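You operate a simulated robot arm through the tools that you are given. There is no shell and no other tool. Be economical: measure what you need, move in short steps, check, and stop when the job is done.

You are at the controls of a simulated two-armed robot. One attempt, no reset.

Task
Put the grey hank from the top of the big counter on the orange board there and the teal hank on the middle shelf of the low shelving. Open the fourth drawer from the top. The order is free.

The check looks at the end state, three seconds after you hand in, the way a careful person would. Anything else that was tipped, shoved, dropped, spilled or broken makes it a failure.

Robot
Two 7-joint arms with fingered hands on one trunk, on a base that drives. Base frame: it is fixed to the floor where the robot stands at the start and does not move with it; the origin is under the middle of the robot, x ahead of it, y to its left, z up. Readings come in mm, degrees, newtons and seconds.
The left shoulder is at the start at [70, 153, 897], the right one opposite. With the tool pointing down near the work surface each hand reaches from about 100 to 880 mm from the robot's upright axis, wherever it stands, measured 20 degrees to its own side. Places, roughly: fourth drawer [-10000, 300, 200]; middle shelf of the low shelving [200, 800, 500]. Payload 3.9 kg a hand.
The TCP of each hand is the grasp point between the finger pads, 30 mm short of the fingertips. In the tool frame z runs along the fingers and y along their closing line. The gripper opens to 104 mm. The gripper's body begins 35 mm behind the TCP. The gripper is a hand of 4 fingers: y runs from the thumb to the fingers, the wrist lies at [-17, -104, -178] in the tool frame, and closing takes about 1.5 s.
Orientation is told as [roll, pitch, yaw] about the base's x, y, z axes, in that order, counted from this pose: with the fingers straight down and the wrist toward the robot, the tool's x, y and z point along [0, 1, 0], [1, 0, 0] and [0, 0, -1] of the base frame.

Tools
- The arms move only by the tool move_arm. It takes "left_moves", "right_moves" or both (then of equal length, played together; a hand with none holds still); each is a list of rows, each a list of 3 entries, a list of its own where there are three numbers: the shift along the base's x, y, z in mm, then the turn, a rotation vector about the base's x, y, z in degrees, then the finger opening in mm, from 0 to 104. In form: [[[tx, ty, tz], [rx, ry, rz], gripper], ...]. A call has 1 to 20 rows; each row shifts and turns the commanded pose from where the row before left it. Each row takes 0.2 s and may step no farther than 50 mm and 8.6 degrees from the row before; otherwise, or with a gripper value out of range, the whole call is refused. A pose out of reach is approached as far as the arm can. The call stops where the force on the tool passes 40 N (or 10 N more than at its start, if that is more) or the arm is blocked; 0.2 s more then pass. Each finger travels about 72 mm/s and halts on what it meets, pressing with about 31 N; the grip force reading is that of the motor and also rises with nothing between the fingers. The clock runs only during rows and for 0.2 s after the last one: add rows that do not move to give the fingers time. The reply holds the time, the measured pose of the TCP, the force on the tool along the base axes, the opening and the grip force, in the units named above and with some noise, with the torque about the TCP (base axes, N m) and any sound that the robot's microphone picked up.
- Cameras (640 x 400 px; columns grow to the right, rows downward): "scene" is now at [132.4, 29.2, 1120.2]; the picture's right is [0.33, -0.94, -0.00], its down [-0.59, -0.21, -0.78] and it looks along [0.74, 0.26, -0.62] (base axes); focal length 214 px, centre (320, 200). "left" rides on the left gripper at [-66, -90, -126] in its tool frame; the picture's right is [-0.78, -0.30, 0.56], its down [0.57, -0.70, 0.42] and it looks along [0.26, 0.65, 0.71] (tool axes); focal length 275 px, centre (320, 200). "right" rides on the right gripper at [66, -90, -126] in its tool frame; the picture's right is [-0.78, 0.30, -0.56], its down [-0.57, -0.70, 0.42] and it looks along [-0.26, 0.65, 0.71] (tool axes); focal length 275 px, centre (320, 200). There is no depth. A picture from a camera that has moved, and an enlarged one, comes with that camera's place and axes in the base frame and with its lens.
- snapshot(camera): a new picture of that camera. The clock stands still meanwhile.
- lift_body(by): slides the trunk up (or, below 0, down) by that many mm; the arms and the scene camera ride with it, the base frame stays. It gives what a move gives, with no picture.
- roll_base(legs): drives the robot by 1 to 6 legs, each [ahead, turn to the left] in mm and degrees, along the robot's own axes; the way and the turn of a leg run together, so that a leg with both is an arc; at most 1500 mm and 180 degrees a leg. The arms and the cameras ride along, it lands a little off, and it stops where it bumps. It gives what a move gives.
- grasp_type(shape, hand): the hand has 4 fingers and takes this shape, open, in about a second: jaw (thumb against the fingers, like two jaws); tri (thumb and two fingers); tip (a fingertip pinch); poke (one finger out to press); point (the index stretched); flat (the hand flat); cup (the hand cupped); fist (a fist). The gripper value then closes the fingers along that shape, each until it touches; the sizes above hold for jaw. It gives what a move gives, with no picture.
- head_to(pan, tilt): turns the head with the scene camera to pan (to the left, within 86 degrees either way) and tilt (down, from -29 to 69), counted from straight ahead of the robot. It gives what a move gives.
- zoom(camera, box): a new picture of the part [left, top, right, bottom] of that camera's present view, enlarged. The clock stands still meanwhile.
- hand_in(): hands the job in; it is judged then, once.

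Go step by step. Nothing tells you exact positions but the pictures and the camera data: compare them with the known pose of the tool, close in by small moves and look again before you grip or let go. The budget is 165 turns and 122 pictures, counting those below and the enlarged ones. Unless the task says otherwise, let go and move clear before handing in, and close with one line.

The tools are called after "Call:" as a command line: name --argument value ..., lists and objects as JSON in quotes. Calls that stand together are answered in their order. move_arm: Moves the arms, as the interface text tells. Its arguments: {"type":"object","properties":{"left_moves":{"type":"array","items":{"type":"array"}},"right_moves":{"type":"array","items":{"type":"array"}}},"required":[]} The other tools are called the same way: lift_body (by) slides the trunk up or down; grasp_type (shape, hand) gives the hand a shape; roll_base (legs) drives the base; head_to (pan, tilt) turns the head that bears the scene camera; snapshot (camera) takes a picture; zoom (camera, box) takes an enlarged picture of a part of a camera's view; hand_in () hands the job in.

At the start:

```text
time_s: 0.0
left_position: [587.3, 216.2, 884.6]
left_ee_rot: [0.0, 0.0, 0.1]
left_force: [0.2, 0.2, 1.1]
left_moment: [-0.03, 0.02, 0.0]
left_gripper_width: 103.8
left_gripper_force: 0.2
left_shape: jaw
right_position: [500.9, -262.1, 846.6]
right_ee_rot: [0.0, 0.0, 0.0]
right_force: [-1.7, -0.4, 0.1]
right_moment: [0.0, -0.01, 0.02]
right_gripper_width: 103.5
right_gripper_force: 0.3
right_shape: jaw
trunk travel left (down, up): [-350.0, 590.0]
robot x, y, heading: [1.7, -2.1, 0.1]
head pan, tilt: [19.6, 38.6]
```

scene: 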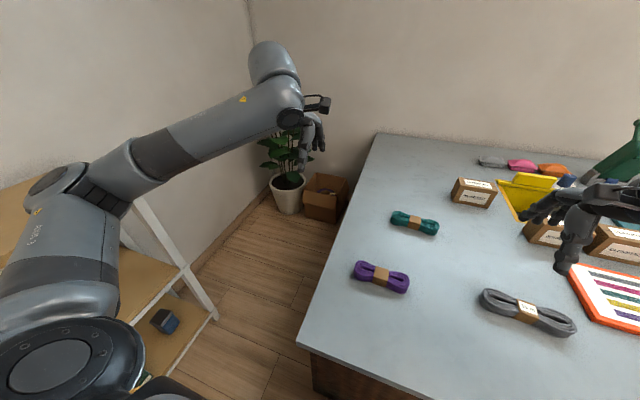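
right: 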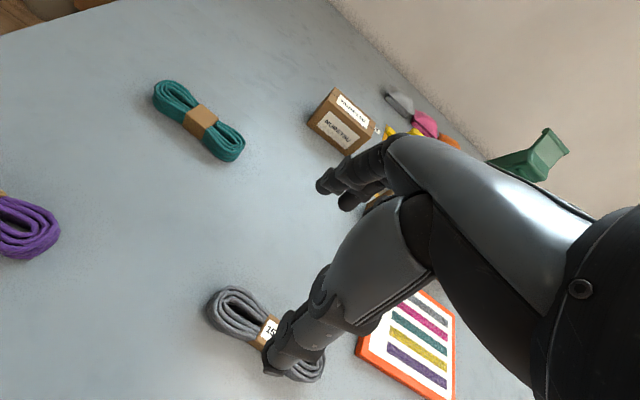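
left: 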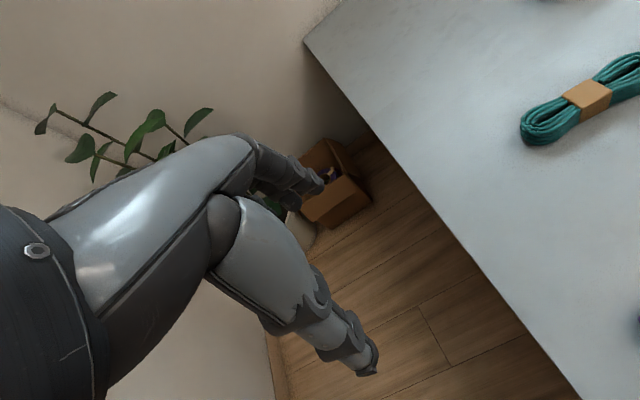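

I see grey, teal and purple hanks on the counter, with the orange-framed board at the right. I'll look around first.

Call:
head_to --pan -30 --tilt 40

Call:
snapshot --camera "scene"

Call:
head_to --pan 80 --tilt 45

Call:
snapshot --camera "scene"

```text
time_s: 1.2
left_position: [586.8, 217.4, 886.0]
left_ee_rot: [0.0, 0.0, 0.0]
left_force: [-0.4, 0.3, 0.4]
left_moment: [-0.01, 0.0, -0.03]
left_gripper_width: 103.5
left_gripper_force: 0.0
left_shape: jaw
right_position: [501.4, -260.8, 848.3]
right_ee_rot: [0.0, -0.1, 0.0]
right_force: [0.4, -0.7, -0.1]
right_moment: [0.01, -0.02, 0.0]
right_gripper_width: 103.4
right_gripper_force: 0.0
right_shape: jaw
trunk travel left (down, up): [-350.0, 590.0]
robot x, y, heading: [1.2, 1.2, -0.2]
head pan, tilt: [-30.0, 40.0]
```

```text
118 pictures are left
camera scene: at [125.0, -42.0, 1118.1], right [-0.5, -0.87, 0.0], down [-0.56, 0.32, -0.77], along [0.66, -0.38, -0.64], focal length 214 px, centre (320, 200)
```

scene: 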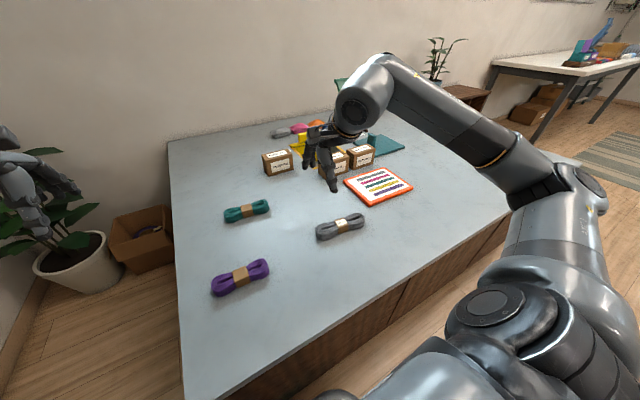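

```text
time_s: 3.1
left_position: [587.6, 216.1, 885.6]
left_ee_rot: [0.0, 0.0, 0.0]
left_force: [0.0, 0.3, -0.3]
left_moment: [0.0, 0.03, 0.04]
left_gripper_width: 103.7
left_gripper_force: 0.0
left_shape: jaw
right_position: [501.3, -260.8, 847.3]
right_ee_rot: [0.0, 0.0, 0.0]
right_force: [-0.5, 0.2, 0.1]
right_moment: [-0.02, -0.01, 0.02]
right_gripper_width: 103.6
right_gripper_force: 0.0
right_shape: jaw
trunk travel left (down, up): [-350.0, 590.0]
robot x, y, heading: [1.0, 2.5, 0.3]
head pan, tilt: [80.0, 45.0]
```

```text
117 pictures are left
camera scene: at [65.5, 80.5, 1110.9], right [0.98, -0.17, 0.0], down [-0.12, -0.7, -0.71], along [0.12, 0.7, -0.71], focal length 214 px, centre (320, 200)
```

scene: 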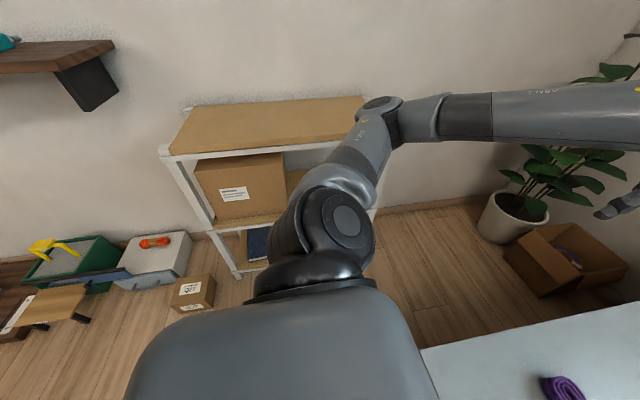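

The shelving is to the left, with its middle shelf at about z=420 and the right half free. Next I'll zoom in on the counter's board area.

Call:
head_to --pan -35 --tilt 35

Call:
zoom --camera "scene" --box '[240, 90, 480, 240]'

Call:
snapshot --camera "right"

```text
time_s: 5.0
left_position: [587.0, 216.1, 885.9]
left_ee_rot: [0.0, 0.0, 0.1]
left_force: [0.6, 0.3, 0.6]
left_moment: [-0.02, 0.0, -0.02]
left_gripper_width: 103.5
left_gripper_force: 0.2
left_shape: jaw
right_position: [501.0, -261.9, 847.6]
right_ee_rot: [0.0, 0.0, 0.0]
right_force: [0.2, -1.5, -0.8]
right_moment: [0.01, 0.0, 0.02]
right_gripper_width: 103.7
right_gripper_force: 0.1
right_shape: jaw
trunk travel left (down, up): [-350.0, 590.0]
robot x, y, heading: [-3.7, -0.3, 0.1]
head pan, tilt: [-35.0, 35.0]
```

```text
2.67 times, centred on (360, 165) of scene
camera zoom: at [123.5, -50.1, 1125.7], right [-0.57, -0.82, 0.0], down [-0.47, 0.33, -0.82], along [0.67, -0.47, -0.57], focal length 572 px, centre (213, 293)
```

zoom: 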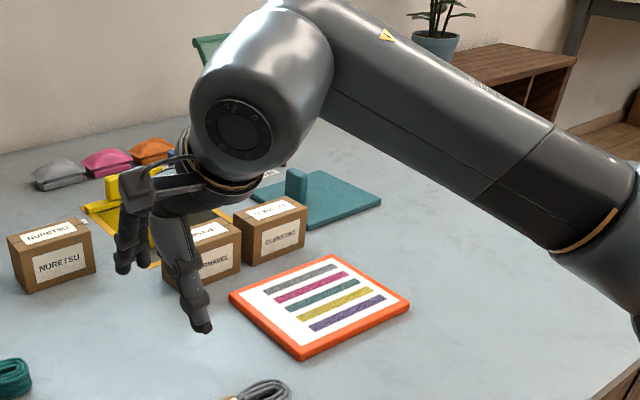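

```text
115 pictures are left
camera right: at [412.0, -196.1, 973.2], right [0.3, -0.78, 0.56], down [-0.7, -0.57, -0.42], along [0.65, -0.26, -0.71], focal length 275 px, centre (320, 200)
```

right: 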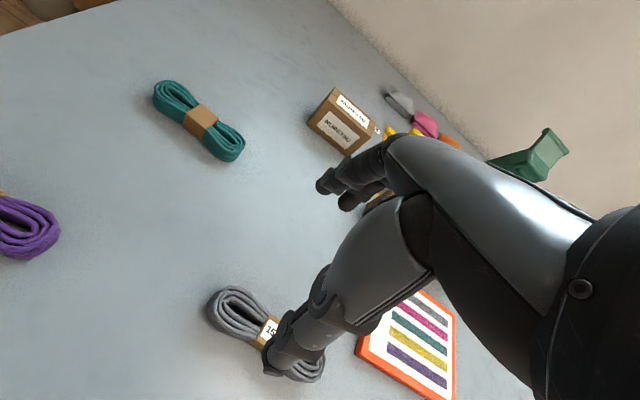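

The board spans x 536–699 and y −709 to −484. The grey hank is centred at about [496, −337], lying nearly along y, so I'll bring the right hand above it.

Call:
move_arm --right_moves '[[[0, -30, -20], [0, 0, -5], 104], [[-5, -45, -20], [0, 0, 0], 104], [[0, 0, -40], [0, 0, 0], 104], [[0, 0, -40], [0, 0, 0], 104], [[0, 0, -20], [0, 0, 0], 104]]'

Call:
snapshot --camera "right"

Call:
snapshot --camera "scene"

```text
time_s: 6.2
left_position: [586.9, 217.5, 885.1]
left_ee_rot: [0.0, 0.0, 0.0]
left_force: [0.3, 0.4, 0.7]
left_moment: [0.02, 0.01, -0.02]
left_gripper_width: 103.7
left_gripper_force: 0.0
left_shape: jaw
right_position: [497.8, -337.0, 708.1]
right_ee_rot: [0.0, 0.0, -5.0]
right_force: [-0.2, 0.0, -1.4]
right_moment: [-0.01, -0.05, -0.02]
right_gripper_width: 103.6
right_gripper_force: 0.1
right_shape: jaw
trunk travel left (down, up): [-350.0, 590.0]
robot x, y, heading: [1.9, 0.5, -0.2]
head pan, tilt: [-35.0, 35.0]
```

```text
114 pictures are left
camera right: at [413.1, -263.7, 833.5], right [0.23, -0.8, 0.56], down [-0.75, -0.51, -0.42], along [0.62, -0.32, -0.71], focal length 275 px, centre (320, 200)
```

right: 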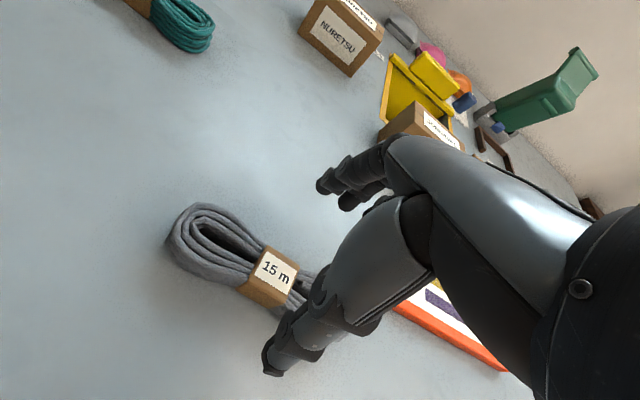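

```text
113 pictures are left
camera scene: at [123.8, -50.0, 1125.7], right [-0.57, -0.82, 0.0], down [-0.47, 0.33, -0.82], along [0.67, -0.47, -0.57], focal length 214 px, centre (320, 200)
```

scene: 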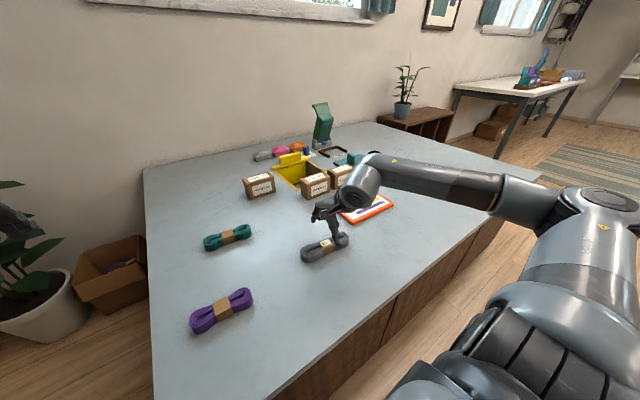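

The label, which marks the hank's centre, works out at about [494, −334], matching the hand. Descending.

Call:
move_arm --right_moves '[[[-3, 3, -30], [0, 0, 0], 104], [[0, 0, -25], [0, 0, 0], 104], [[0, 0, -10], [0, 0, 0], 104], [[0, 0, -5], [0, 0, 0], 104]]'

Call:
snapshot --camera "right"

Call:
zoom --camera "scene" --box '[270, 170, 430, 270]'

```text
time_s: 7.2
left_position: [586.8, 217.4, 885.2]
left_ee_rot: [0.0, 0.0, 0.0]
left_force: [-0.2, 0.4, -0.7]
left_moment: [0.0, 0.01, 0.01]
left_gripper_width: 103.6
left_gripper_force: 0.0
left_shape: jaw
right_position: [493.7, -334.4, 636.8]
right_ee_rot: [0.0, -0.1, -4.9]
right_force: [0.3, 0.1, 0.2]
right_moment: [0.0, 0.02, -0.03]
right_gripper_width: 104.0
right_gripper_force: 0.1
right_shape: jaw
trunk travel left (down, up): [-350.0, 590.0]
robot x, y, heading: [1.7, -0.7, -0.1]
head pan, tilt: [-35.0, 35.0]
```

```text
112 pictures are left
camera right: at [409.7, -261.1, 762.4], right [0.23, -0.8, 0.56], down [-0.75, -0.51, -0.42], along [0.62, -0.32, -0.71], focal length 275 px, centre (320, 200)
```

right: 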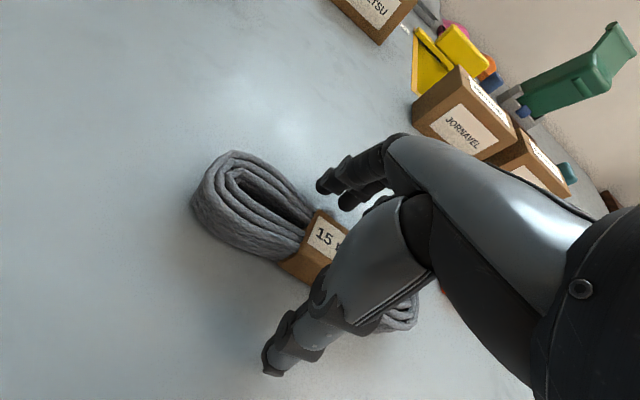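

```text
4.00 times, centred on (350, 220) of scene
camera zoom: at [123.5, -50.2, 1125.7], right [-0.57, -0.82, 0.0], down [-0.47, 0.33, -0.82], along [0.67, -0.47, -0.57], focal length 858 px, centre (200, 120)
```

zoom: 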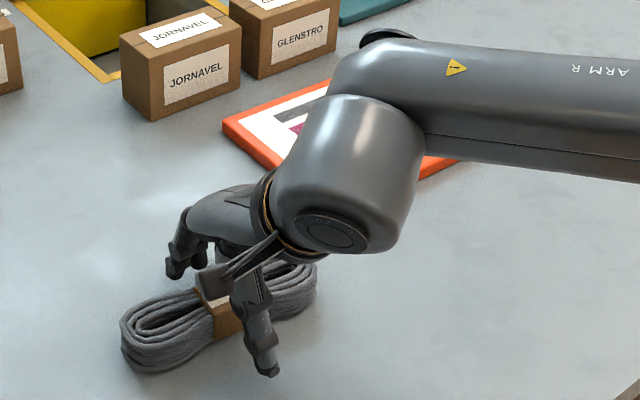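

The thumb and fingers straddle the hank's band, so I'll close the grip.

Call:
move_arm --right_moves '[[[0, 0, -3], [0, 0, 0], 60], [[0, 0, 0], [0, 0, 0], 30], [[0, 0, 0], [0, 0, 0], 0], [[0, 0, 0], [0, 0, 0], 0], [[0, 0, 0], [0, 0, 0], 0], [[0, 0, 0], [0, 0, 0], 0], [[0, 0, 0], [0, 0, 0], 0], [[0, 0, 0], [0, 0, 0], 0]]'

Call:
zoom --camera "scene" --box '[270, 170, 430, 270]'

```text
time_s: 9.0
left_position: [587.8, 215.2, 885.3]
left_ee_rot: [0.0, 0.0, 0.0]
left_force: [-0.9, -0.6, -0.3]
left_moment: [-0.02, -0.02, 0.0]
left_gripper_width: 103.1
left_gripper_force: 0.0
left_shape: jaw
right_position: [494.9, -333.4, 634.0]
right_ee_rot: [0.0, 0.0, -5.1]
right_force: [0.5, 0.4, 0.3]
right_moment: [0.02, 0.03, -0.01]
right_gripper_width: 30.2
right_gripper_force: 31.0
right_shape: jaw
trunk travel left (down, up): [-350.0, 590.0]
robot x, y, heading: [-2.4, -2.4, -0.0]
head pan, tilt: [-35.0, 35.0]
```

```text
4.00 times, centred on (350, 220) of scene
camera zoom: at [123.6, -50.2, 1125.6], right [-0.57, -0.82, 0.0], down [-0.47, 0.33, -0.82], along [0.67, -0.47, -0.57], focal length 858 px, centre (200, 120)
```

zoom: 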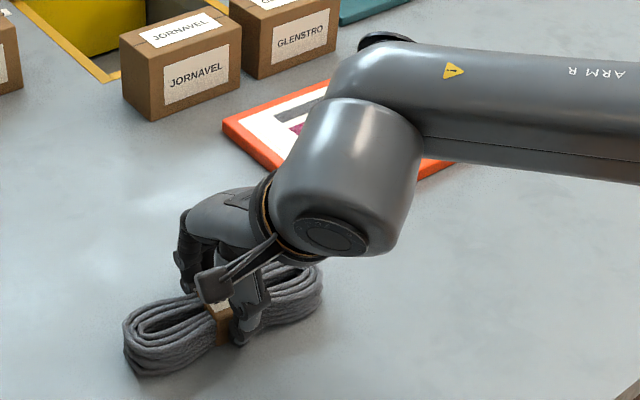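

Gripped. Lifting it and carrying it above the board.

Call:
move_arm --right_moves '[[[0, 0, 30], [0, 0, 0], 0], [[0, 0, 40], [0, 0, 0], 0], [[0, 0, 30], [0, 0, 0], 0], [[0, -45, 0], [0, 0, 0], 0], [[0, -45, 0], [0, 0, 0], 0], [[0, -45, 0], [0, 0, 0], 0], [[20, -45, 0], [0, 0, 0], 0], [[30, -38, 0], [0, 0, 0], 0], [[32, -40, 0], [0, 0, 2.5], 0], [[38, -5, 0], [0, 0, 2.5], 0], [[0, 0, 0], [0, 0, 0], 0]]'

Call:
snapshot --camera "scene"

Call:
snapshot --camera "right"

```text
refused: row 9 steps farther than a row can; nothing moved
```

```text
109 pictures are left
camera scene: at [123.6, -50.2, 1125.6], right [-0.57, -0.82, 0.0], down [-0.47, 0.33, -0.82], along [0.67, -0.47, -0.57], focal length 214 px, centre (320, 200)
```

scene: 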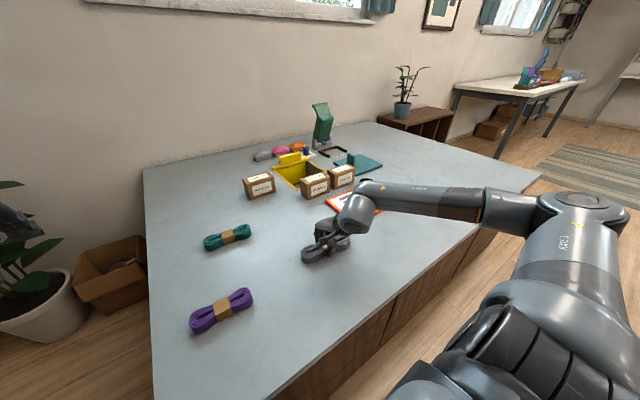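

```text
108 pictures are left
camera right: at [410.3, -260.9, 759.8], right [0.23, -0.8, 0.56], down [-0.75, -0.51, -0.42], along [0.62, -0.32, -0.71], focal length 275 px, centre (320, 200)
```

right: 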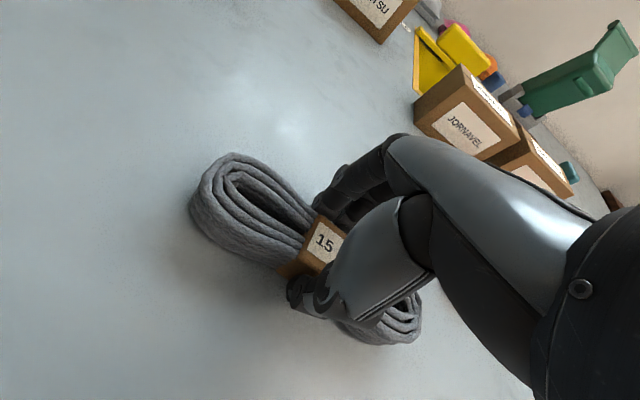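

One row stepped too far and the call was refused. I'll repeat it with smaller steps.

Call:
move_arm --right_moves '[[[0, 0, 30], [0, 0, 0], 0], [[0, 0, 40], [0, 0, 0], 0], [[0, 0, 30], [0, 0, 0], 0], [[0, -45, 0], [0, 0, 0], 0], [[0, -45, 0], [0, 0, 0], 0], [[0, -45, 0], [0, 0, 0], 0], [[20, -45, 0], [0, 0, 0], 0], [[30, -35, 0], [0, 0, 0], 0], [[32, -30, 0], [0, 0, 2.5], 0], [[38, -18, 0], [0, 0, 2.5], 0], [[0, 0, 0], [0, 0, 0], 0]]'

Call:
snapshot --camera "scene"

Call:
snapshot --camera "right"

```text
time_s: 11.4
left_position: [586.4, 219.7, 885.8]
left_ee_rot: [-0.2, -0.1, 0.0]
left_force: [-0.4, 1.4, 0.1]
left_moment: [-0.08, 0.0, 0.04]
left_gripper_width: 103.5
left_gripper_force: 0.0
left_shape: jaw
right_position: [535.4, -457.1, 736.6]
right_ee_rot: [0.3, -0.9, -5.4]
right_force: [-0.2, -0.2, -1.2]
right_moment: [-0.02, -0.09, -0.01]
right_gripper_width: 30.5
right_gripper_force: 31.4
right_shape: jaw
right hand out of reach, approached as far as the arm can: row 6, 7, 8, 9, 10
trunk travel left (down, up): [-350.0, 590.0]
robot x, y, heading: [0.8, 1.1, 0.4]
head pan, tilt: [-35.0, 35.0]
```

```text
107 pictures are left
camera scene: at [122.0, -47.0, 1126.0], right [-0.57, -0.82, 0.0], down [-0.47, 0.33, -0.82], along [0.67, -0.47, -0.57], focal length 214 px, centre (320, 200)
```

scene: 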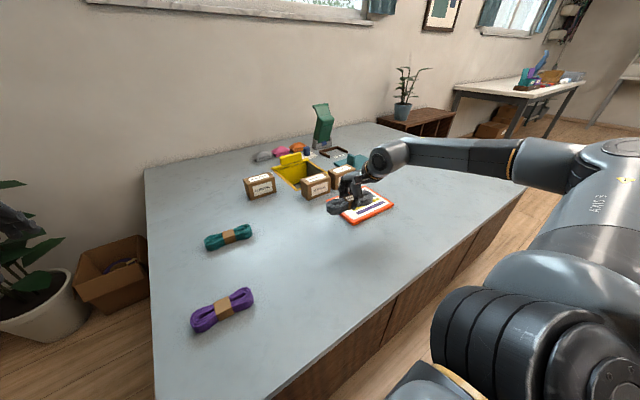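

```text
106 pictures are left
camera right: at [449.3, -384.1, 861.1], right [0.21, -0.8, 0.56], down [-0.74, -0.5, -0.44], along [0.63, -0.32, -0.7], focal length 275 px, centre (320, 200)
```

right: 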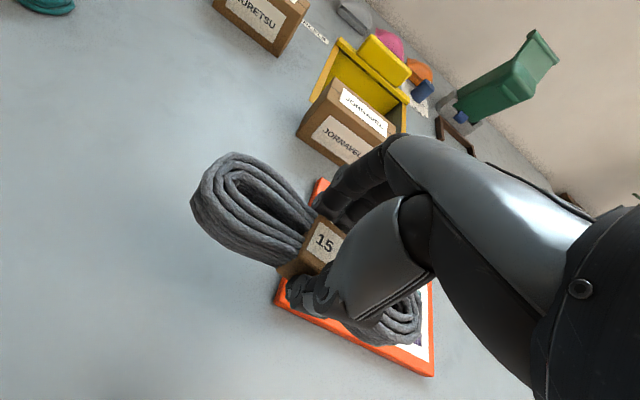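

The right hand ran out of reach sideways. I'll raise the trunk and shift the base to the right with a back, turn, ahead, turn.

Call:
lift_body --by 150

Call:
roll_base --legs '[[-280, 0], [0, -40], [360, 0], [0, 40]]'

Call:
snapshot --camera "scene"

```text
time_s: 13.2
left_position: [588.2, 218.4, 1035.8]
left_ee_rot: [0.1, 0.0, 0.0]
left_force: [0.6, 0.2, 0.4]
left_moment: [0.01, 0.02, -0.05]
left_gripper_width: 103.6
left_gripper_force: 0.2
left_shape: jaw
right_position: [537.3, -458.6, 887.5]
right_ee_rot: [0.6, -1.2, -5.4]
right_force: [0.3, 0.4, -0.7]
right_moment: [0.03, -0.01, 0.0]
right_gripper_width: 30.3
right_gripper_force: 30.7
right_shape: jaw
trunk travel left (down, up): [-500.0, 440.0]
robot x, y, heading: [3.7, -1.6, 0.1]
head pan, tilt: [-35.0, 35.0]
```

```text
time_s: 18.9
left_position: [564.3, -442.3, 1034.2]
left_ee_rot: [0.1, 0.1, -40.5]
left_force: [-0.1, -0.2, -0.8]
left_moment: [-0.01, 0.0, 0.02]
left_gripper_width: 103.6
left_gripper_force: 0.1
left_shape: jaw
right_position: [87.1, -921.8, 886.5]
right_ee_rot: [0.6, -1.1, -45.9]
right_force: [0.6, 0.1, -1.2]
right_moment: [0.02, 0.0, 0.02]
right_gripper_width: 30.3
right_gripper_force: 30.3
right_shape: jaw
trunk travel left (down, up): [-500.0, 440.0]
robot x, y, heading: [-25.4, -222.5, -40.7]
head pan, tilt: [-35.0, 35.0]
stopped in leg 3: the robot was blocked; the commanded pose is now the measured one
```

```text
105 pictures are left
camera scene: at [37.9, -342.6, 1275.5], right [-0.97, -0.25, 0.0], down [-0.14, 0.56, -0.82], along [0.2, -0.79, -0.57], focal length 214 px, centre (320, 200)
```

scene: 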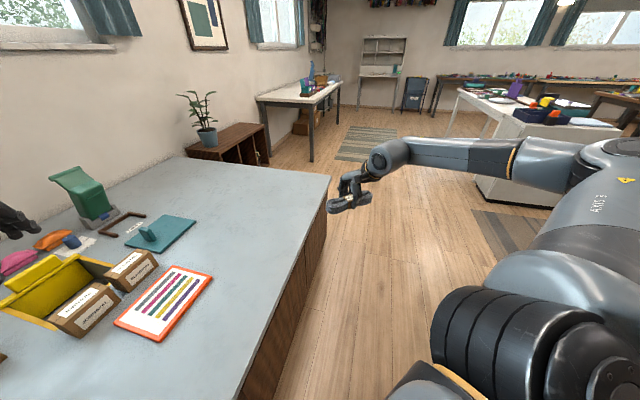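

The base is at about [−25, −222] and touched the counter. I'll back off slightly and turn to face it again.

Call:
roll_base --legs '[[-60, 0], [0, 40.7]]'

Call:
snapshot --camera "scene"

```text
time_s: 21.8
left_position: [514.8, 38.5, 1035.0]
left_ee_rot: [0.0, 0.1, 0.7]
left_force: [-0.2, -0.1, 0.3]
left_moment: [-0.02, 0.0, -0.01]
left_gripper_width: 103.6
left_gripper_force: 0.0
left_shape: jaw
right_position: [472.8, -637.0, 886.5]
right_ee_rot: [0.5, -1.1, -4.6]
right_force: [-0.5, 0.4, -1.1]
right_moment: [-0.04, -0.03, 0.0]
right_gripper_width: 30.2
right_gripper_force: 31.2
right_shape: jaw
trunk travel left (down, up): [-500.0, 440.0]
robot x, y, heading: [-70.2, -181.9, 0.7]
head pan, tilt: [-35.0, 35.0]
```

```text
104 pictures are left
camera scene: at [53.8, -233.5, 1275.6], right [-0.56, -0.83, 0.0], down [-0.47, 0.32, -0.82], along [0.68, -0.46, -0.57], focal length 214 px, centre (320, 200)
```

scene: 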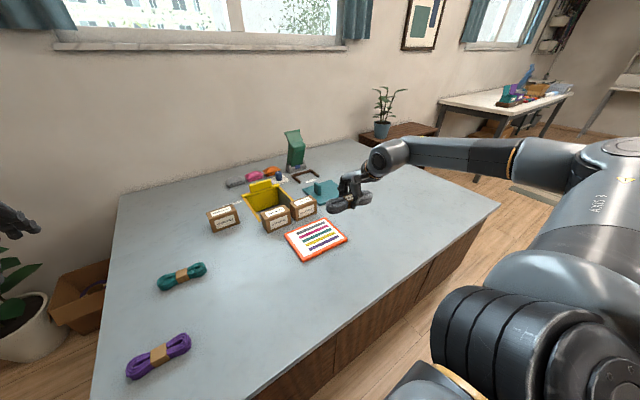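

From here the board should be within reach if I allow some outward yaw. Moving above the board centre.

Call:
move_arm --right_moves '[[[36, 10, 0], [0, 0, -2], 0], [[36, 10, 0], [0, 0, -2], 0], [[36, 10, 0], [0, 0, -2], 0], [[36, 10, 0], [0, 0, -2], 0], [[0, 0, 0], [0, 0, 0], 0]]'

Call:
lift_body --by -150

Call:
snapshot --camera "scene"

Call:
snapshot --camera "right"

```text
time_s: 23.0
left_position: [513.4, 37.6, 1035.0]
left_ee_rot: [0.1, -0.2, 0.7]
left_force: [0.2, -0.4, 0.9]
left_moment: [0.02, -0.07, 0.0]
left_gripper_width: 103.9
left_gripper_force: 0.1
left_shape: jaw
right_position: [615.1, -597.8, 888.8]
right_ee_rot: [0.6, -1.3, -12.8]
right_force: [-0.8, -0.8, -1.1]
right_moment: [0.02, -0.03, 0.03]
right_gripper_width: 30.3
right_gripper_force: 31.2
right_shape: jaw
trunk travel left (down, up): [-500.0, 440.0]
robot x, y, heading: [-73.7, -184.2, 0.9]
head pan, tilt: [-35.0, 35.0]
```

```text
time_s: 24.8
left_position: [513.9, 39.8, 885.5]
left_ee_rot: [0.0, -0.1, 0.7]
left_force: [1.5, 0.2, 0.5]
left_moment: [-0.01, -0.04, -0.03]
left_gripper_width: 103.8
left_gripper_force: 0.1
left_shape: jaw
right_position: [616.0, -598.6, 738.4]
right_ee_rot: [0.6, -1.2, -12.7]
right_force: [-0.1, -0.3, -0.6]
right_moment: [0.01, 0.02, -0.03]
right_gripper_width: 30.1
right_gripper_force: 30.9
right_shape: jaw
trunk travel left (down, up): [-350.0, 590.0]
robot x, y, heading: [-67.9, -180.9, 0.6]
head pan, tilt: [-35.0, 35.0]
```

```text
103 pictures are left
camera scene: at [53.6, -233.5, 1125.7], right [-0.56, -0.83, 0.0], down [-0.47, 0.32, -0.82], along [0.68, -0.46, -0.57], focal length 214 px, centre (320, 200)
```

scene: 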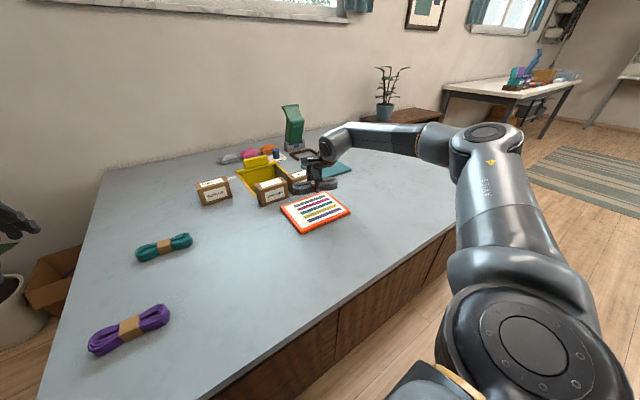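

```text
102 pictures are left
camera right: at [539.4, -514.1, 862.0], right [0.11, -0.82, 0.56], down [-0.8, -0.4, -0.45], along [0.59, -0.4, -0.7], focal length 275 px, centre (320, 200)
```

right: 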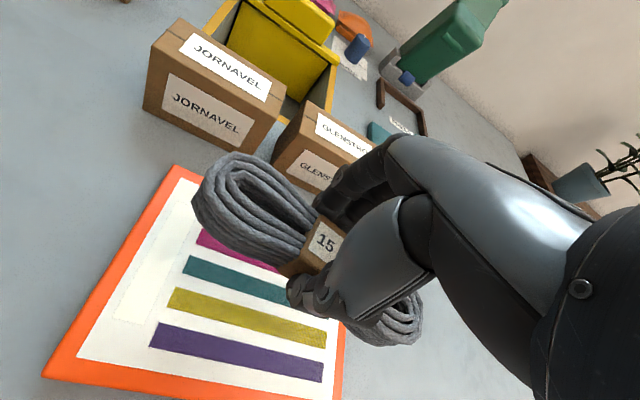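

The hand is over the board's centre. Lowering towards it.

Call:
move_arm --right_moves '[[[1, 0, -30], [0, 0, 0], 0], [[1, 0, -30], [0, 0, 0], 0], [[0, 0, -15], [0, 0, 0], 0]]'

Call:
snapshot --camera "right"

Call:
zoom --camera "scene" --box '[250, 140, 410, 240]'

```text
time_s: 25.6
left_position: [514.5, 39.2, 884.7]
left_ee_rot: [0.0, 0.0, 0.7]
left_force: [0.0, 0.3, -0.1]
left_moment: [0.02, -0.01, 0.01]
left_gripper_width: 103.2
left_gripper_force: 0.1
left_shape: jaw
right_position: [616.9, -597.7, 660.1]
right_ee_rot: [0.5, -1.3, -12.7]
right_force: [1.0, 0.7, 0.3]
right_moment: [0.0, 0.04, 0.01]
right_gripper_width: 30.2
right_gripper_force: 30.6
right_shape: jaw
trunk travel left (down, up): [-350.0, 590.0]
robot x, y, heading: [-70.0, -186.4, 0.7]
head pan, tilt: [-35.0, 35.0]
```

```text
101 pictures are left
camera right: at [540.9, -514.9, 784.1], right [0.11, -0.82, 0.56], down [-0.8, -0.4, -0.45], along [0.59, -0.4, -0.7], focal length 275 px, centre (320, 200)
```

right: 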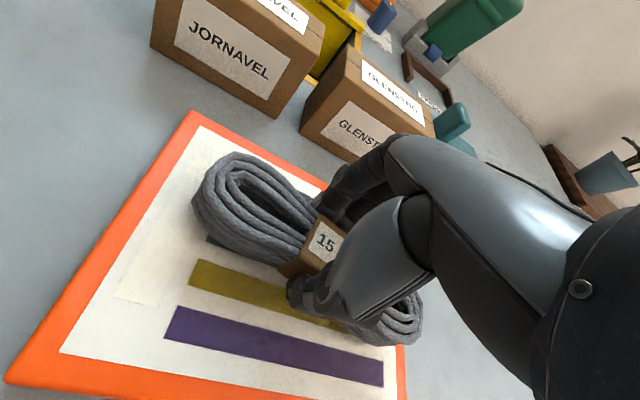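

```text
4.00 times, centred on (330, 190) of scene
camera zoom: at [54.0, -233.7, 1125.6], right [-0.56, -0.83, 0.0], down [-0.47, 0.32, -0.82], along [0.68, -0.46, -0.57], focal length 858 px, centre (280, 240)
```

zoom: 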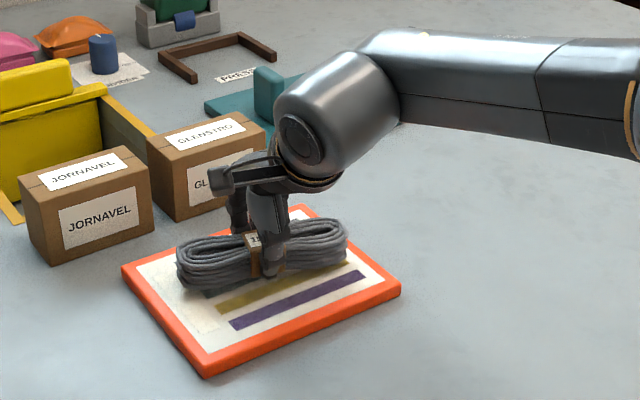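

The hank sits a little far right, so I'll nudge it and lower until it touches.

Call:
move_arm --right_moves '[[[-6, 7, -4], [0, 0, 0], 0], [[0, 0, -4], [0, 0, 0], 0], [[0, 0, -3], [0, 0, 0], 0], [[0, 0, -2], [0, 0, 0], 0]]'

Call:
zoom --camera "scene" --box '[250, 140, 410, 240]'

```text
time_s: 26.6
left_position: [514.0, 39.5, 884.3]
left_ee_rot: [0.0, 0.0, 0.7]
left_force: [-0.8, 0.6, 0.2]
left_moment: [-0.02, 0.03, 0.0]
left_gripper_width: 103.5
left_gripper_force: 0.0
left_shape: jaw
right_position: [611.2, -590.9, 650.8]
right_ee_rot: [0.6, -1.3, -12.7]
right_force: [0.4, 0.3, 0.7]
right_moment: [-0.03, 0.05, 0.01]
right_gripper_width: 30.1
right_gripper_force: 31.2
right_shape: jaw
trunk travel left (down, up): [-350.0, 590.0]
robot x, y, heading: [-70.7, -184.2, 0.8]
head pan, tilt: [-35.0, 35.0]
```

```text
4.00 times, centred on (330, 190) of scene
camera zoom: at [53.5, -233.3, 1125.8], right [-0.56, -0.83, 0.0], down [-0.47, 0.32, -0.82], along [0.68, -0.46, -0.57], focal length 858 px, centre (280, 240)
```

zoom: 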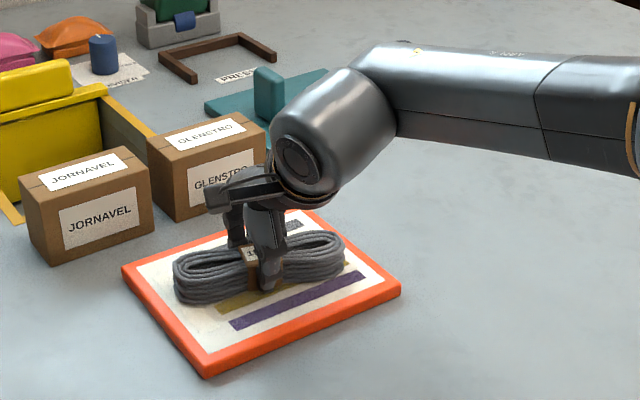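

Almost down: a few more millimetres, watching the force.

Call:
move_arm --right_moves '[[[0, 0, -2], [0, 0, 0], 0], [[0, 0, -2], [0, 0, 0], 0], [[0, 0, 0], [0, 0, 0], 0]]'

```text
time_s: 27.4
left_position: [513.5, 38.9, 886.3]
left_ee_rot: [-0.2, -0.1, 0.8]
left_force: [-0.3, 0.1, 0.8]
left_moment: [0.0, -0.02, -0.01]
left_gripper_width: 103.5
left_gripper_force: 0.1
left_shape: jaw
right_position: [612.8, -589.3, 648.6]
right_ee_rot: [0.6, -1.5, -12.6]
right_force: [0.2, -2.1, 14.2]
right_moment: [-0.06, 0.13, 0.06]
right_gripper_width: 30.7
right_gripper_force: 30.4
right_shape: jaw
trunk travel left (down, up): [-350.0, 590.0]
robot x, y, heading: [-70.1, -184.3, 0.8]
head pan, tilt: [-35.0, 35.0]
```

Contact registers at 14 N. Opening the hand and rising.

Call:
move_arm --right_moves '[[[0, 0, 1], [0, 0, 0], 30], [[0, 0, 1], [0, 0, 0], 60], [[0, 0, 1], [0, 0, 0], 104], [[0, 0, 0], [0, 0, 0], 104], [[0, 0, 0], [0, 0, 0], 104], [[0, 0, 0], [0, 0, 0], 104], [[0, 0, 0], [0, 0, 0], 104], [[0, 0, 30], [0, 0, 0], 104], [[0, 0, 40], [0, 0, 0], 104], [[0, 0, 40], [0, 0, 0], 104], [[0, 0, 40], [0, 0, 0], 104]]'

Call:
snapshot --camera "right"

Call:
snapshot --camera "scene"

```text
time_s: 29.8
left_position: [514.3, 39.8, 884.1]
left_ee_rot: [0.0, 0.0, 0.7]
left_force: [-0.4, -0.3, -0.8]
left_moment: [0.01, 0.0, 0.0]
left_gripper_width: 103.5
left_gripper_force: 0.0
left_shape: jaw
right_position: [610.5, -590.9, 796.7]
right_ee_rot: [0.6, -1.2, -12.6]
right_force: [0.1, -0.4, 0.1]
right_moment: [-0.02, 0.01, 0.04]
right_gripper_width: 103.9
right_gripper_force: 0.1
right_shape: jaw
trunk travel left (down, up): [-350.0, 590.0]
robot x, y, heading: [-72.5, -187.4, 0.7]
head pan, tilt: [-35.0, 35.0]
```

```text
98 pictures are left
camera right: at [534.2, -508.2, 921.1], right [0.11, -0.82, 0.56], down [-0.8, -0.4, -0.45], along [0.59, -0.4, -0.7], focal length 275 px, centre (320, 200)
```

right: 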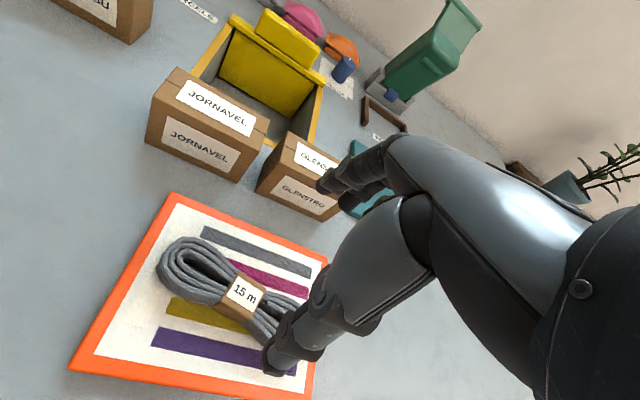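

```text
97 pictures are left
camera scene: at [53.2, -233.0, 1125.7], right [-0.56, -0.83, 0.0], down [-0.47, 0.32, -0.82], along [0.68, -0.46, -0.57], focal length 214 px, centre (320, 200)
```

scene: 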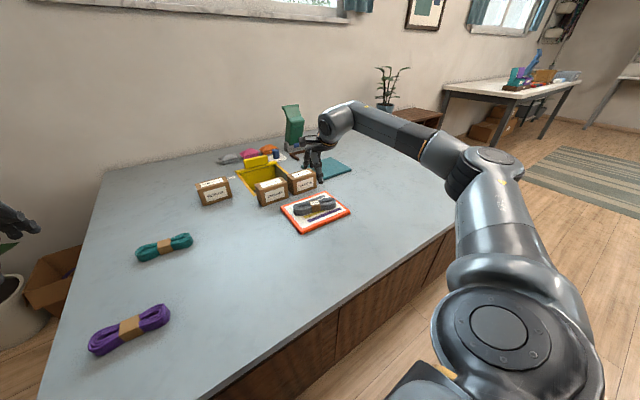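

The grey hank rests on the board. Now the teal one, at about [724, −93]: I'll roll a little closer and bring the left hand over it.

Call:
roll_base --legs '[[60, 0]]'

Call:
head_to --pan 5 --tilt 38

Call:
snapshot --camera "scene"

```text
time_s: 30.7
left_position: [576.7, 40.0, 883.9]
left_ee_rot: [0.0, 0.1, 0.7]
left_force: [-0.2, -0.3, -1.4]
left_moment: [-0.02, 0.02, -0.05]
left_gripper_width: 103.6
left_gripper_force: 0.0
left_shape: jaw
right_position: [672.9, -589.8, 794.1]
right_ee_rot: [0.5, -1.2, -12.7]
right_force: [-0.2, 0.0, -0.3]
right_moment: [-0.01, 0.0, 0.01]
right_gripper_width: 103.8
right_gripper_force: 0.1
right_shape: jaw
trunk travel left (down, up): [-350.0, 590.0]
robot x, y, heading: [-11.4, -182.4, 0.7]
head pan, tilt: [-35.0, 35.0]
```

```text
time_s: 31.8
left_position: [574.8, 40.6, 885.1]
left_ee_rot: [0.0, -0.1, 0.7]
left_force: [-0.3, 1.0, 0.5]
left_moment: [0.02, -0.02, -0.01]
left_gripper_width: 103.7
left_gripper_force: 0.0
left_shape: jaw
right_position: [672.2, -591.4, 797.0]
right_ee_rot: [0.6, -1.2, -12.6]
right_force: [-0.1, -0.4, -0.6]
right_moment: [0.0, 0.0, -0.01]
right_gripper_width: 103.9
right_gripper_force: 0.0
right_shape: jaw
trunk travel left (down, up): [-350.0, 590.0]
robot x, y, heading: [-10.5, -185.2, 0.6]
head pan, tilt: [5.0, 38.0]
```

```text
96 pictures are left
camera scene: at [127.6, -174.6, 1121.1], right [0.1, -1.0, 0.0], down [-0.61, -0.06, -0.79], along [0.78, 0.08, -0.62], focal length 214 px, centre (320, 200)
```

scene: 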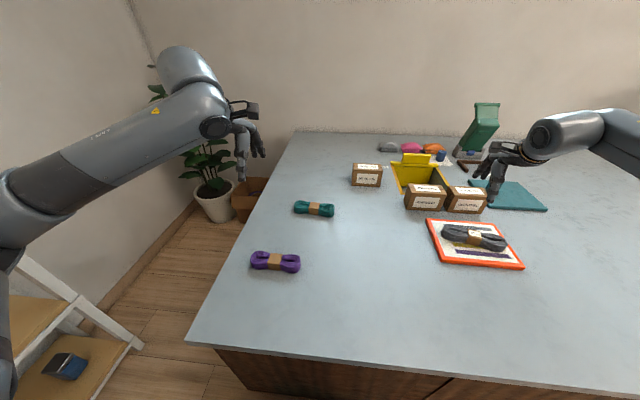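

The teal hank reads about [712, −93]. Moving the left hand over it.

Call:
move_arm --left_moves '[[[20, -33, -10], [0, 0, -1], 104], [[28, -33, -20], [0, 0, -2], 104], [[30, -33, -30], [0, 0, -2], 104], [[30, -33, -30], [0, 0, -1], 104], [[30, 0, -30], [0, 0, 0], 104], [[0, 0, -30], [0, 0, 0], 104]]'

Call:
snapshot --camera "left"

Call:
zoom --camera "scene" --box '[240, 150, 400, 250]'

```text
refused: row 3 steps farther than a row can; nothing moved
```

```text
95 pictures are left
camera left: at [484.8, -27.1, 1011.2], right [-0.29, -0.78, -0.56], down [-0.71, 0.56, -0.42], along [0.65, 0.27, -0.71], focal length 275 px, centre (320, 200)
```

left: 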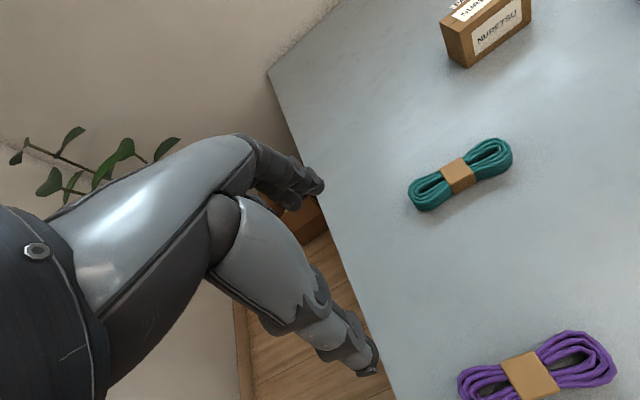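

```text
4.00 times, centred on (320, 200) of scene
camera zoom: at [127.6, -174.6, 1121.1], right [0.1, -1.0, 0.0], down [-0.61, -0.06, -0.79], along [0.78, 0.08, -0.62], focal length 858 px, centre (320, 200)
```

zoom: 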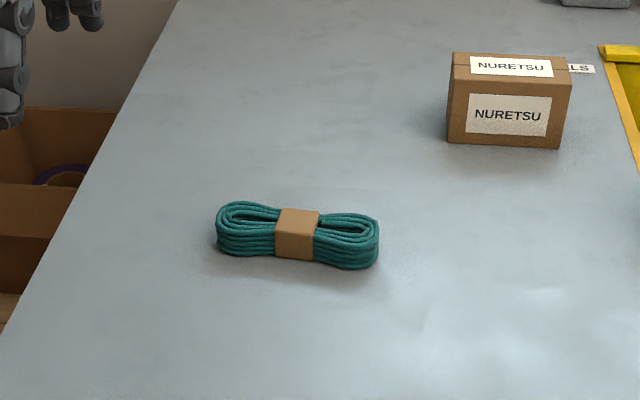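

The left camera puts the band at [716, −95], with the axis at about −10°. Moving again with legal steps.

Call:
move_arm --left_moves '[[[20, -30, -10], [0, 0, -1], 104], [[25, -30, -20], [0, 0, -2], 104], [[25, -30, -30], [0, 0, -2], 104], [[25, -30, -30], [0, 0, -2], 104], [[25, -15, -30], [0, 0, -2], 104], [[21, 0, -35], [0, 0, -1], 104], [[0, 0, 0], [0, 0, 0], 104]]'

Call:
snapshot --camera "left"

Call:
zoom --camera "scene" --box '[240, 150, 400, 250]'

```text
time_s: 33.4
left_position: [715.7, -95.3, 728.8]
left_ee_rot: [-0.1, 0.0, -9.3]
left_force: [0.4, 0.0, -0.3]
left_moment: [0.01, 0.01, 0.03]
left_gripper_width: 103.7
left_gripper_force: 0.1
left_shape: jaw
right_position: [670.6, -591.1, 796.6]
right_ee_rot: [0.6, -1.3, -12.7]
right_force: [-0.3, 0.3, 0.8]
right_moment: [0.01, -0.01, 0.02]
right_gripper_width: 103.8
right_gripper_force: 0.1
right_shape: jaw
trunk travel left (down, up): [-350.0, 590.0]
robot x, y, heading: [-10.8, -184.6, 0.8]
head pan, tilt: [5.0, 38.0]
```

```text
93 pictures are left
camera left: at [615.2, -146.2, 855.4], right [-0.42, -0.72, -0.56], down [-0.6, 0.68, -0.42], along [0.68, 0.16, -0.71], focal length 275 px, centre (320, 200)
```

left: 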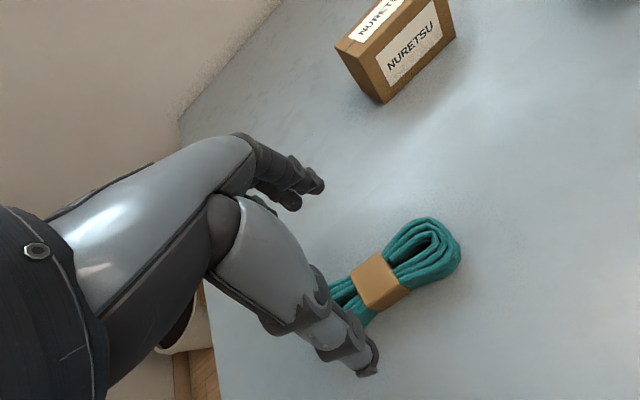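

```text
4.00 times, centred on (320, 200) of scene
camera zoom: at [127.2, -174.6, 1121.2], right [0.1, -1.0, 0.0], down [-0.61, -0.06, -0.79], along [0.78, 0.08, -0.62], focal length 858 px, centre (320, 200)
```

zoom: 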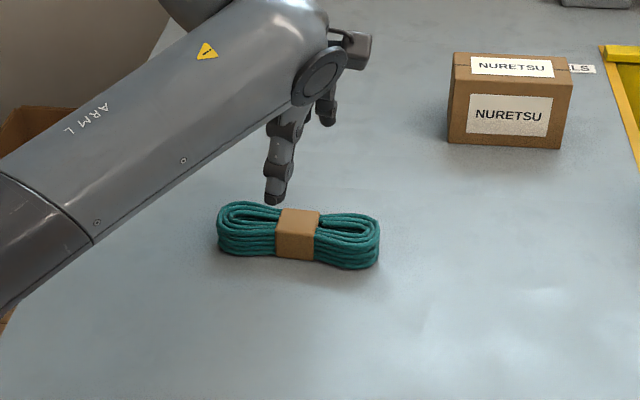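

The band is confirmed at [716, −96]. Descending.

Call:
move_arm --left_moves '[[[0, 0, -40], [0, 0, 0], 104], [[0, 0, -35], [0, 0, 0], 104], [[0, 0, -12], [0, 0, 0], 104], [[0, 0, -7], [0, 0, 0], 104]]'

Call:
snapshot --camera "left"

Call:
zoom --camera "scene" --box '[240, 150, 400, 250]'

```text
time_s: 34.4
left_position: [716.4, -94.8, 636.9]
left_ee_rot: [0.0, 0.0, -9.3]
left_force: [0.8, -0.6, -0.3]
left_moment: [0.01, 0.0, -0.02]
left_gripper_width: 103.6
left_gripper_force: 0.0
left_shape: jaw
right_position: [671.6, -591.1, 795.8]
right_ee_rot: [0.6, -1.2, -12.7]
right_force: [-0.7, 0.0, -0.5]
right_moment: [-0.01, 0.0, -0.01]
right_gripper_width: 103.6
right_gripper_force: 0.0
right_shape: jaw
trunk travel left (down, up): [-350.0, 590.0]
robot x, y, heading: [-9.4, -184.9, 0.6]
head pan, tilt: [5.0, 38.0]
```

```text
91 pictures are left
camera left: at [616.4, -146.0, 762.4], right [-0.42, -0.72, -0.56], down [-0.6, 0.68, -0.42], along [0.68, 0.16, -0.71], focal length 275 px, centre (320, 200)
```

left: 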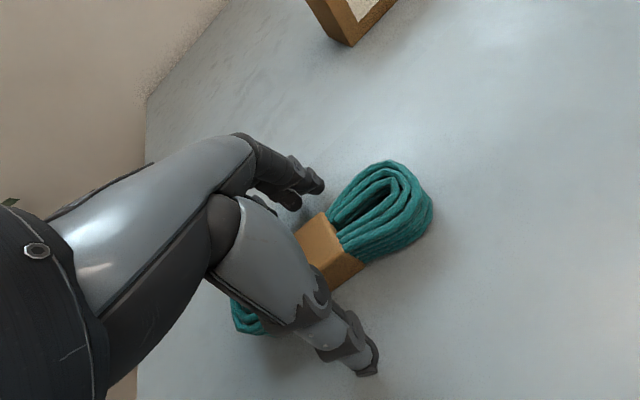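

```text
4.00 times, centred on (320, 200) of scene
camera zoom: at [127.7, -174.6, 1121.1], right [0.1, -1.0, 0.0], down [-0.61, -0.06, -0.79], along [0.78, 0.08, -0.62], focal length 858 px, centre (320, 200)
```

zoom: 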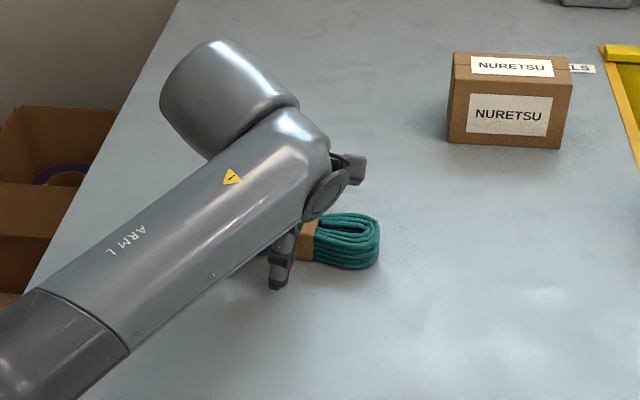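

The fingers straddle the band. Closing and lifting.

Call:
move_arm --left_moves '[[[0, 0, -3], [0, 0, 0], 60], [[0, 0, 0], [0, 0, 0], 30], [[0, 0, 0], [0, 0, 0], 0], [[0, 0, 0], [0, 0, 0], 0], [[0, 0, 0], [0, 0, 0], 0], [[0, 0, 0], [0, 0, 0], 0], [[0, 0, 0], [0, 0, 0], 0], [[0, 0, 0], [0, 0, 0], 0], [[0, 0, 40], [0, 0, 0], 0], [[0, 0, 45], [0, 0, 0], 0], [[0, 0, 45], [0, 0, 0], 0], [[0, 0, 45], [0, 0, 0], 0]]'

Call:
snapshot --camera "left"

```text
time_s: 37.0
left_position: [714.5, -98.4, 809.3]
left_ee_rot: [-0.1, 0.0, -9.3]
left_force: [-0.1, -0.7, -1.4]
left_moment: [-0.03, 0.01, 0.02]
left_gripper_width: 30.5
left_gripper_force: 30.9
left_shape: jaw
right_position: [670.8, -591.6, 796.5]
right_ee_rot: [0.6, -1.3, -12.7]
right_force: [0.3, 0.2, 0.1]
right_moment: [-0.02, -0.02, -0.01]
right_gripper_width: 103.8
right_gripper_force: 0.1
right_shape: jaw
trunk travel left (down, up): [-350.0, 590.0]
robot x, y, heading: [-9.5, -184.9, 0.8]
head pan, tilt: [5.0, 38.0]
```

```text
89 pictures are left
camera left: at [614.1, -149.1, 935.1], right [-0.42, -0.72, -0.56], down [-0.6, 0.68, -0.42], along [0.68, 0.16, -0.71], focal length 275 px, centre (320, 200)
```

left: 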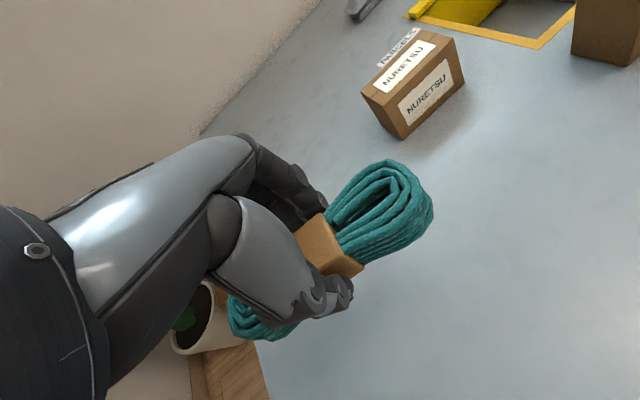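

The teal hank is held. I'll retract both arms, then back out and turn towards the shelving.

Call:
move_arm --left_moves '[[[-40, 10, 10], [0, 0, 1], 0], [[-40, 10, 10], [0, 0, 1], 0], [[-40, 10, 10], [0, 0, 2], 0], [[-40, 10, 10], [0, 0, 2], 0], [[-40, 10, 10], [0, 0, 2], 0], [[-40, 10, 10], [0, 0, 2], 0]]' --right_moves '[[[-40, 10, 10], [0, 0, 1], 104], [[-40, 10, 10], [0, 0, 1], 104], [[-40, 10, 10], [0, 0, 2], 104], [[-40, 10, 10], [0, 0, 2], 104], [[-40, 10, 10], [0, 0, 2], 104], [[-40, 10, 10], [0, 0, 2], 104]]'

Call:
roll_base --legs '[[-300, 0], [0, 57]]'

Call:
head_to --pan 10 --tilt 35

Call:
snapshot --camera "scene"

```text
time_s: 38.4
left_position: [473.1, -37.8, 867.4]
left_ee_rot: [-0.1, -0.1, 0.8]
left_force: [-0.7, 0.8, -0.9]
left_moment: [-0.03, -0.04, 0.03]
left_gripper_width: 30.4
left_gripper_force: 30.7
left_shape: jaw
right_position: [433.0, -531.4, 855.5]
right_ee_rot: [0.6, -1.4, -2.6]
right_force: [0.1, -0.2, 0.1]
right_moment: [-0.01, -0.01, -0.02]
right_gripper_width: 103.9
right_gripper_force: 0.0
right_shape: jaw
trunk travel left (down, up): [-350.0, 590.0]
robot x, y, heading: [-8.6, -183.4, 0.7]
head pan, tilt: [5.0, 38.0]
```

```text
time_s: 43.0
left_position: [-175.5, 303.4, 865.5]
left_ee_rot: [0.0, 0.0, 59.8]
left_force: [-0.1, -0.3, -1.1]
left_moment: [-0.01, 0.02, 0.0]
left_gripper_width: 30.3
left_gripper_force: 31.0
left_shape: jaw
right_position: [227.5, 14.0, 854.9]
right_ee_rot: [0.5, -1.2, 56.4]
right_force: [0.1, -0.6, 0.0]
right_moment: [0.01, 0.03, 0.0]
right_gripper_width: 103.4
right_gripper_force: 0.0
right_shape: jaw
trunk travel left (down, up): [-350.0, 590.0]
robot x, y, heading: [-299.1, -187.8, 59.9]
head pan, tilt: [5.0, 38.0]
```

```text
time_s: 43.7
left_position: [-176.4, 304.7, 865.2]
left_ee_rot: [0.0, 0.0, 59.6]
left_force: [0.2, 0.0, -0.7]
left_moment: [-0.03, 0.0, 0.02]
left_gripper_width: 30.3
left_gripper_force: 30.8
left_shape: jaw
right_position: [227.1, 13.6, 855.6]
right_ee_rot: [0.6, -1.2, 56.3]
right_force: [0.3, 0.1, -0.3]
right_moment: [-0.02, 0.01, 0.02]
right_gripper_width: 103.7
right_gripper_force: 0.1
right_shape: jaw
trunk travel left (down, up): [-350.0, 590.0]
robot x, y, heading: [-296.9, -188.2, 59.9]
head pan, tilt: [10.0, 35.0]
```

```text
88 pictures are left
camera scene: at [-242.9, -60.8, 1125.6], right [0.94, -0.35, 0.0], down [-0.2, -0.54, -0.82], along [0.28, 0.77, -0.57], focal length 214 px, centre (320, 200)
```

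scene: 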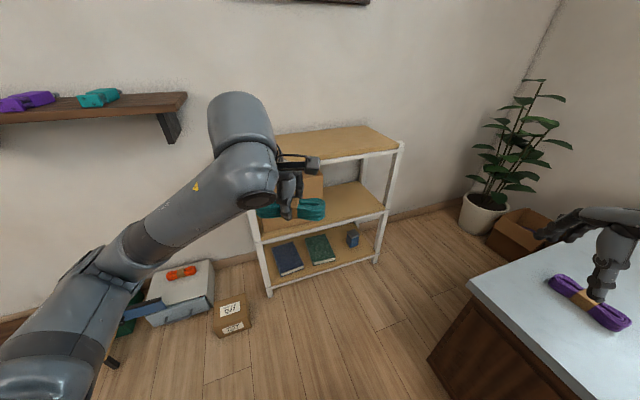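

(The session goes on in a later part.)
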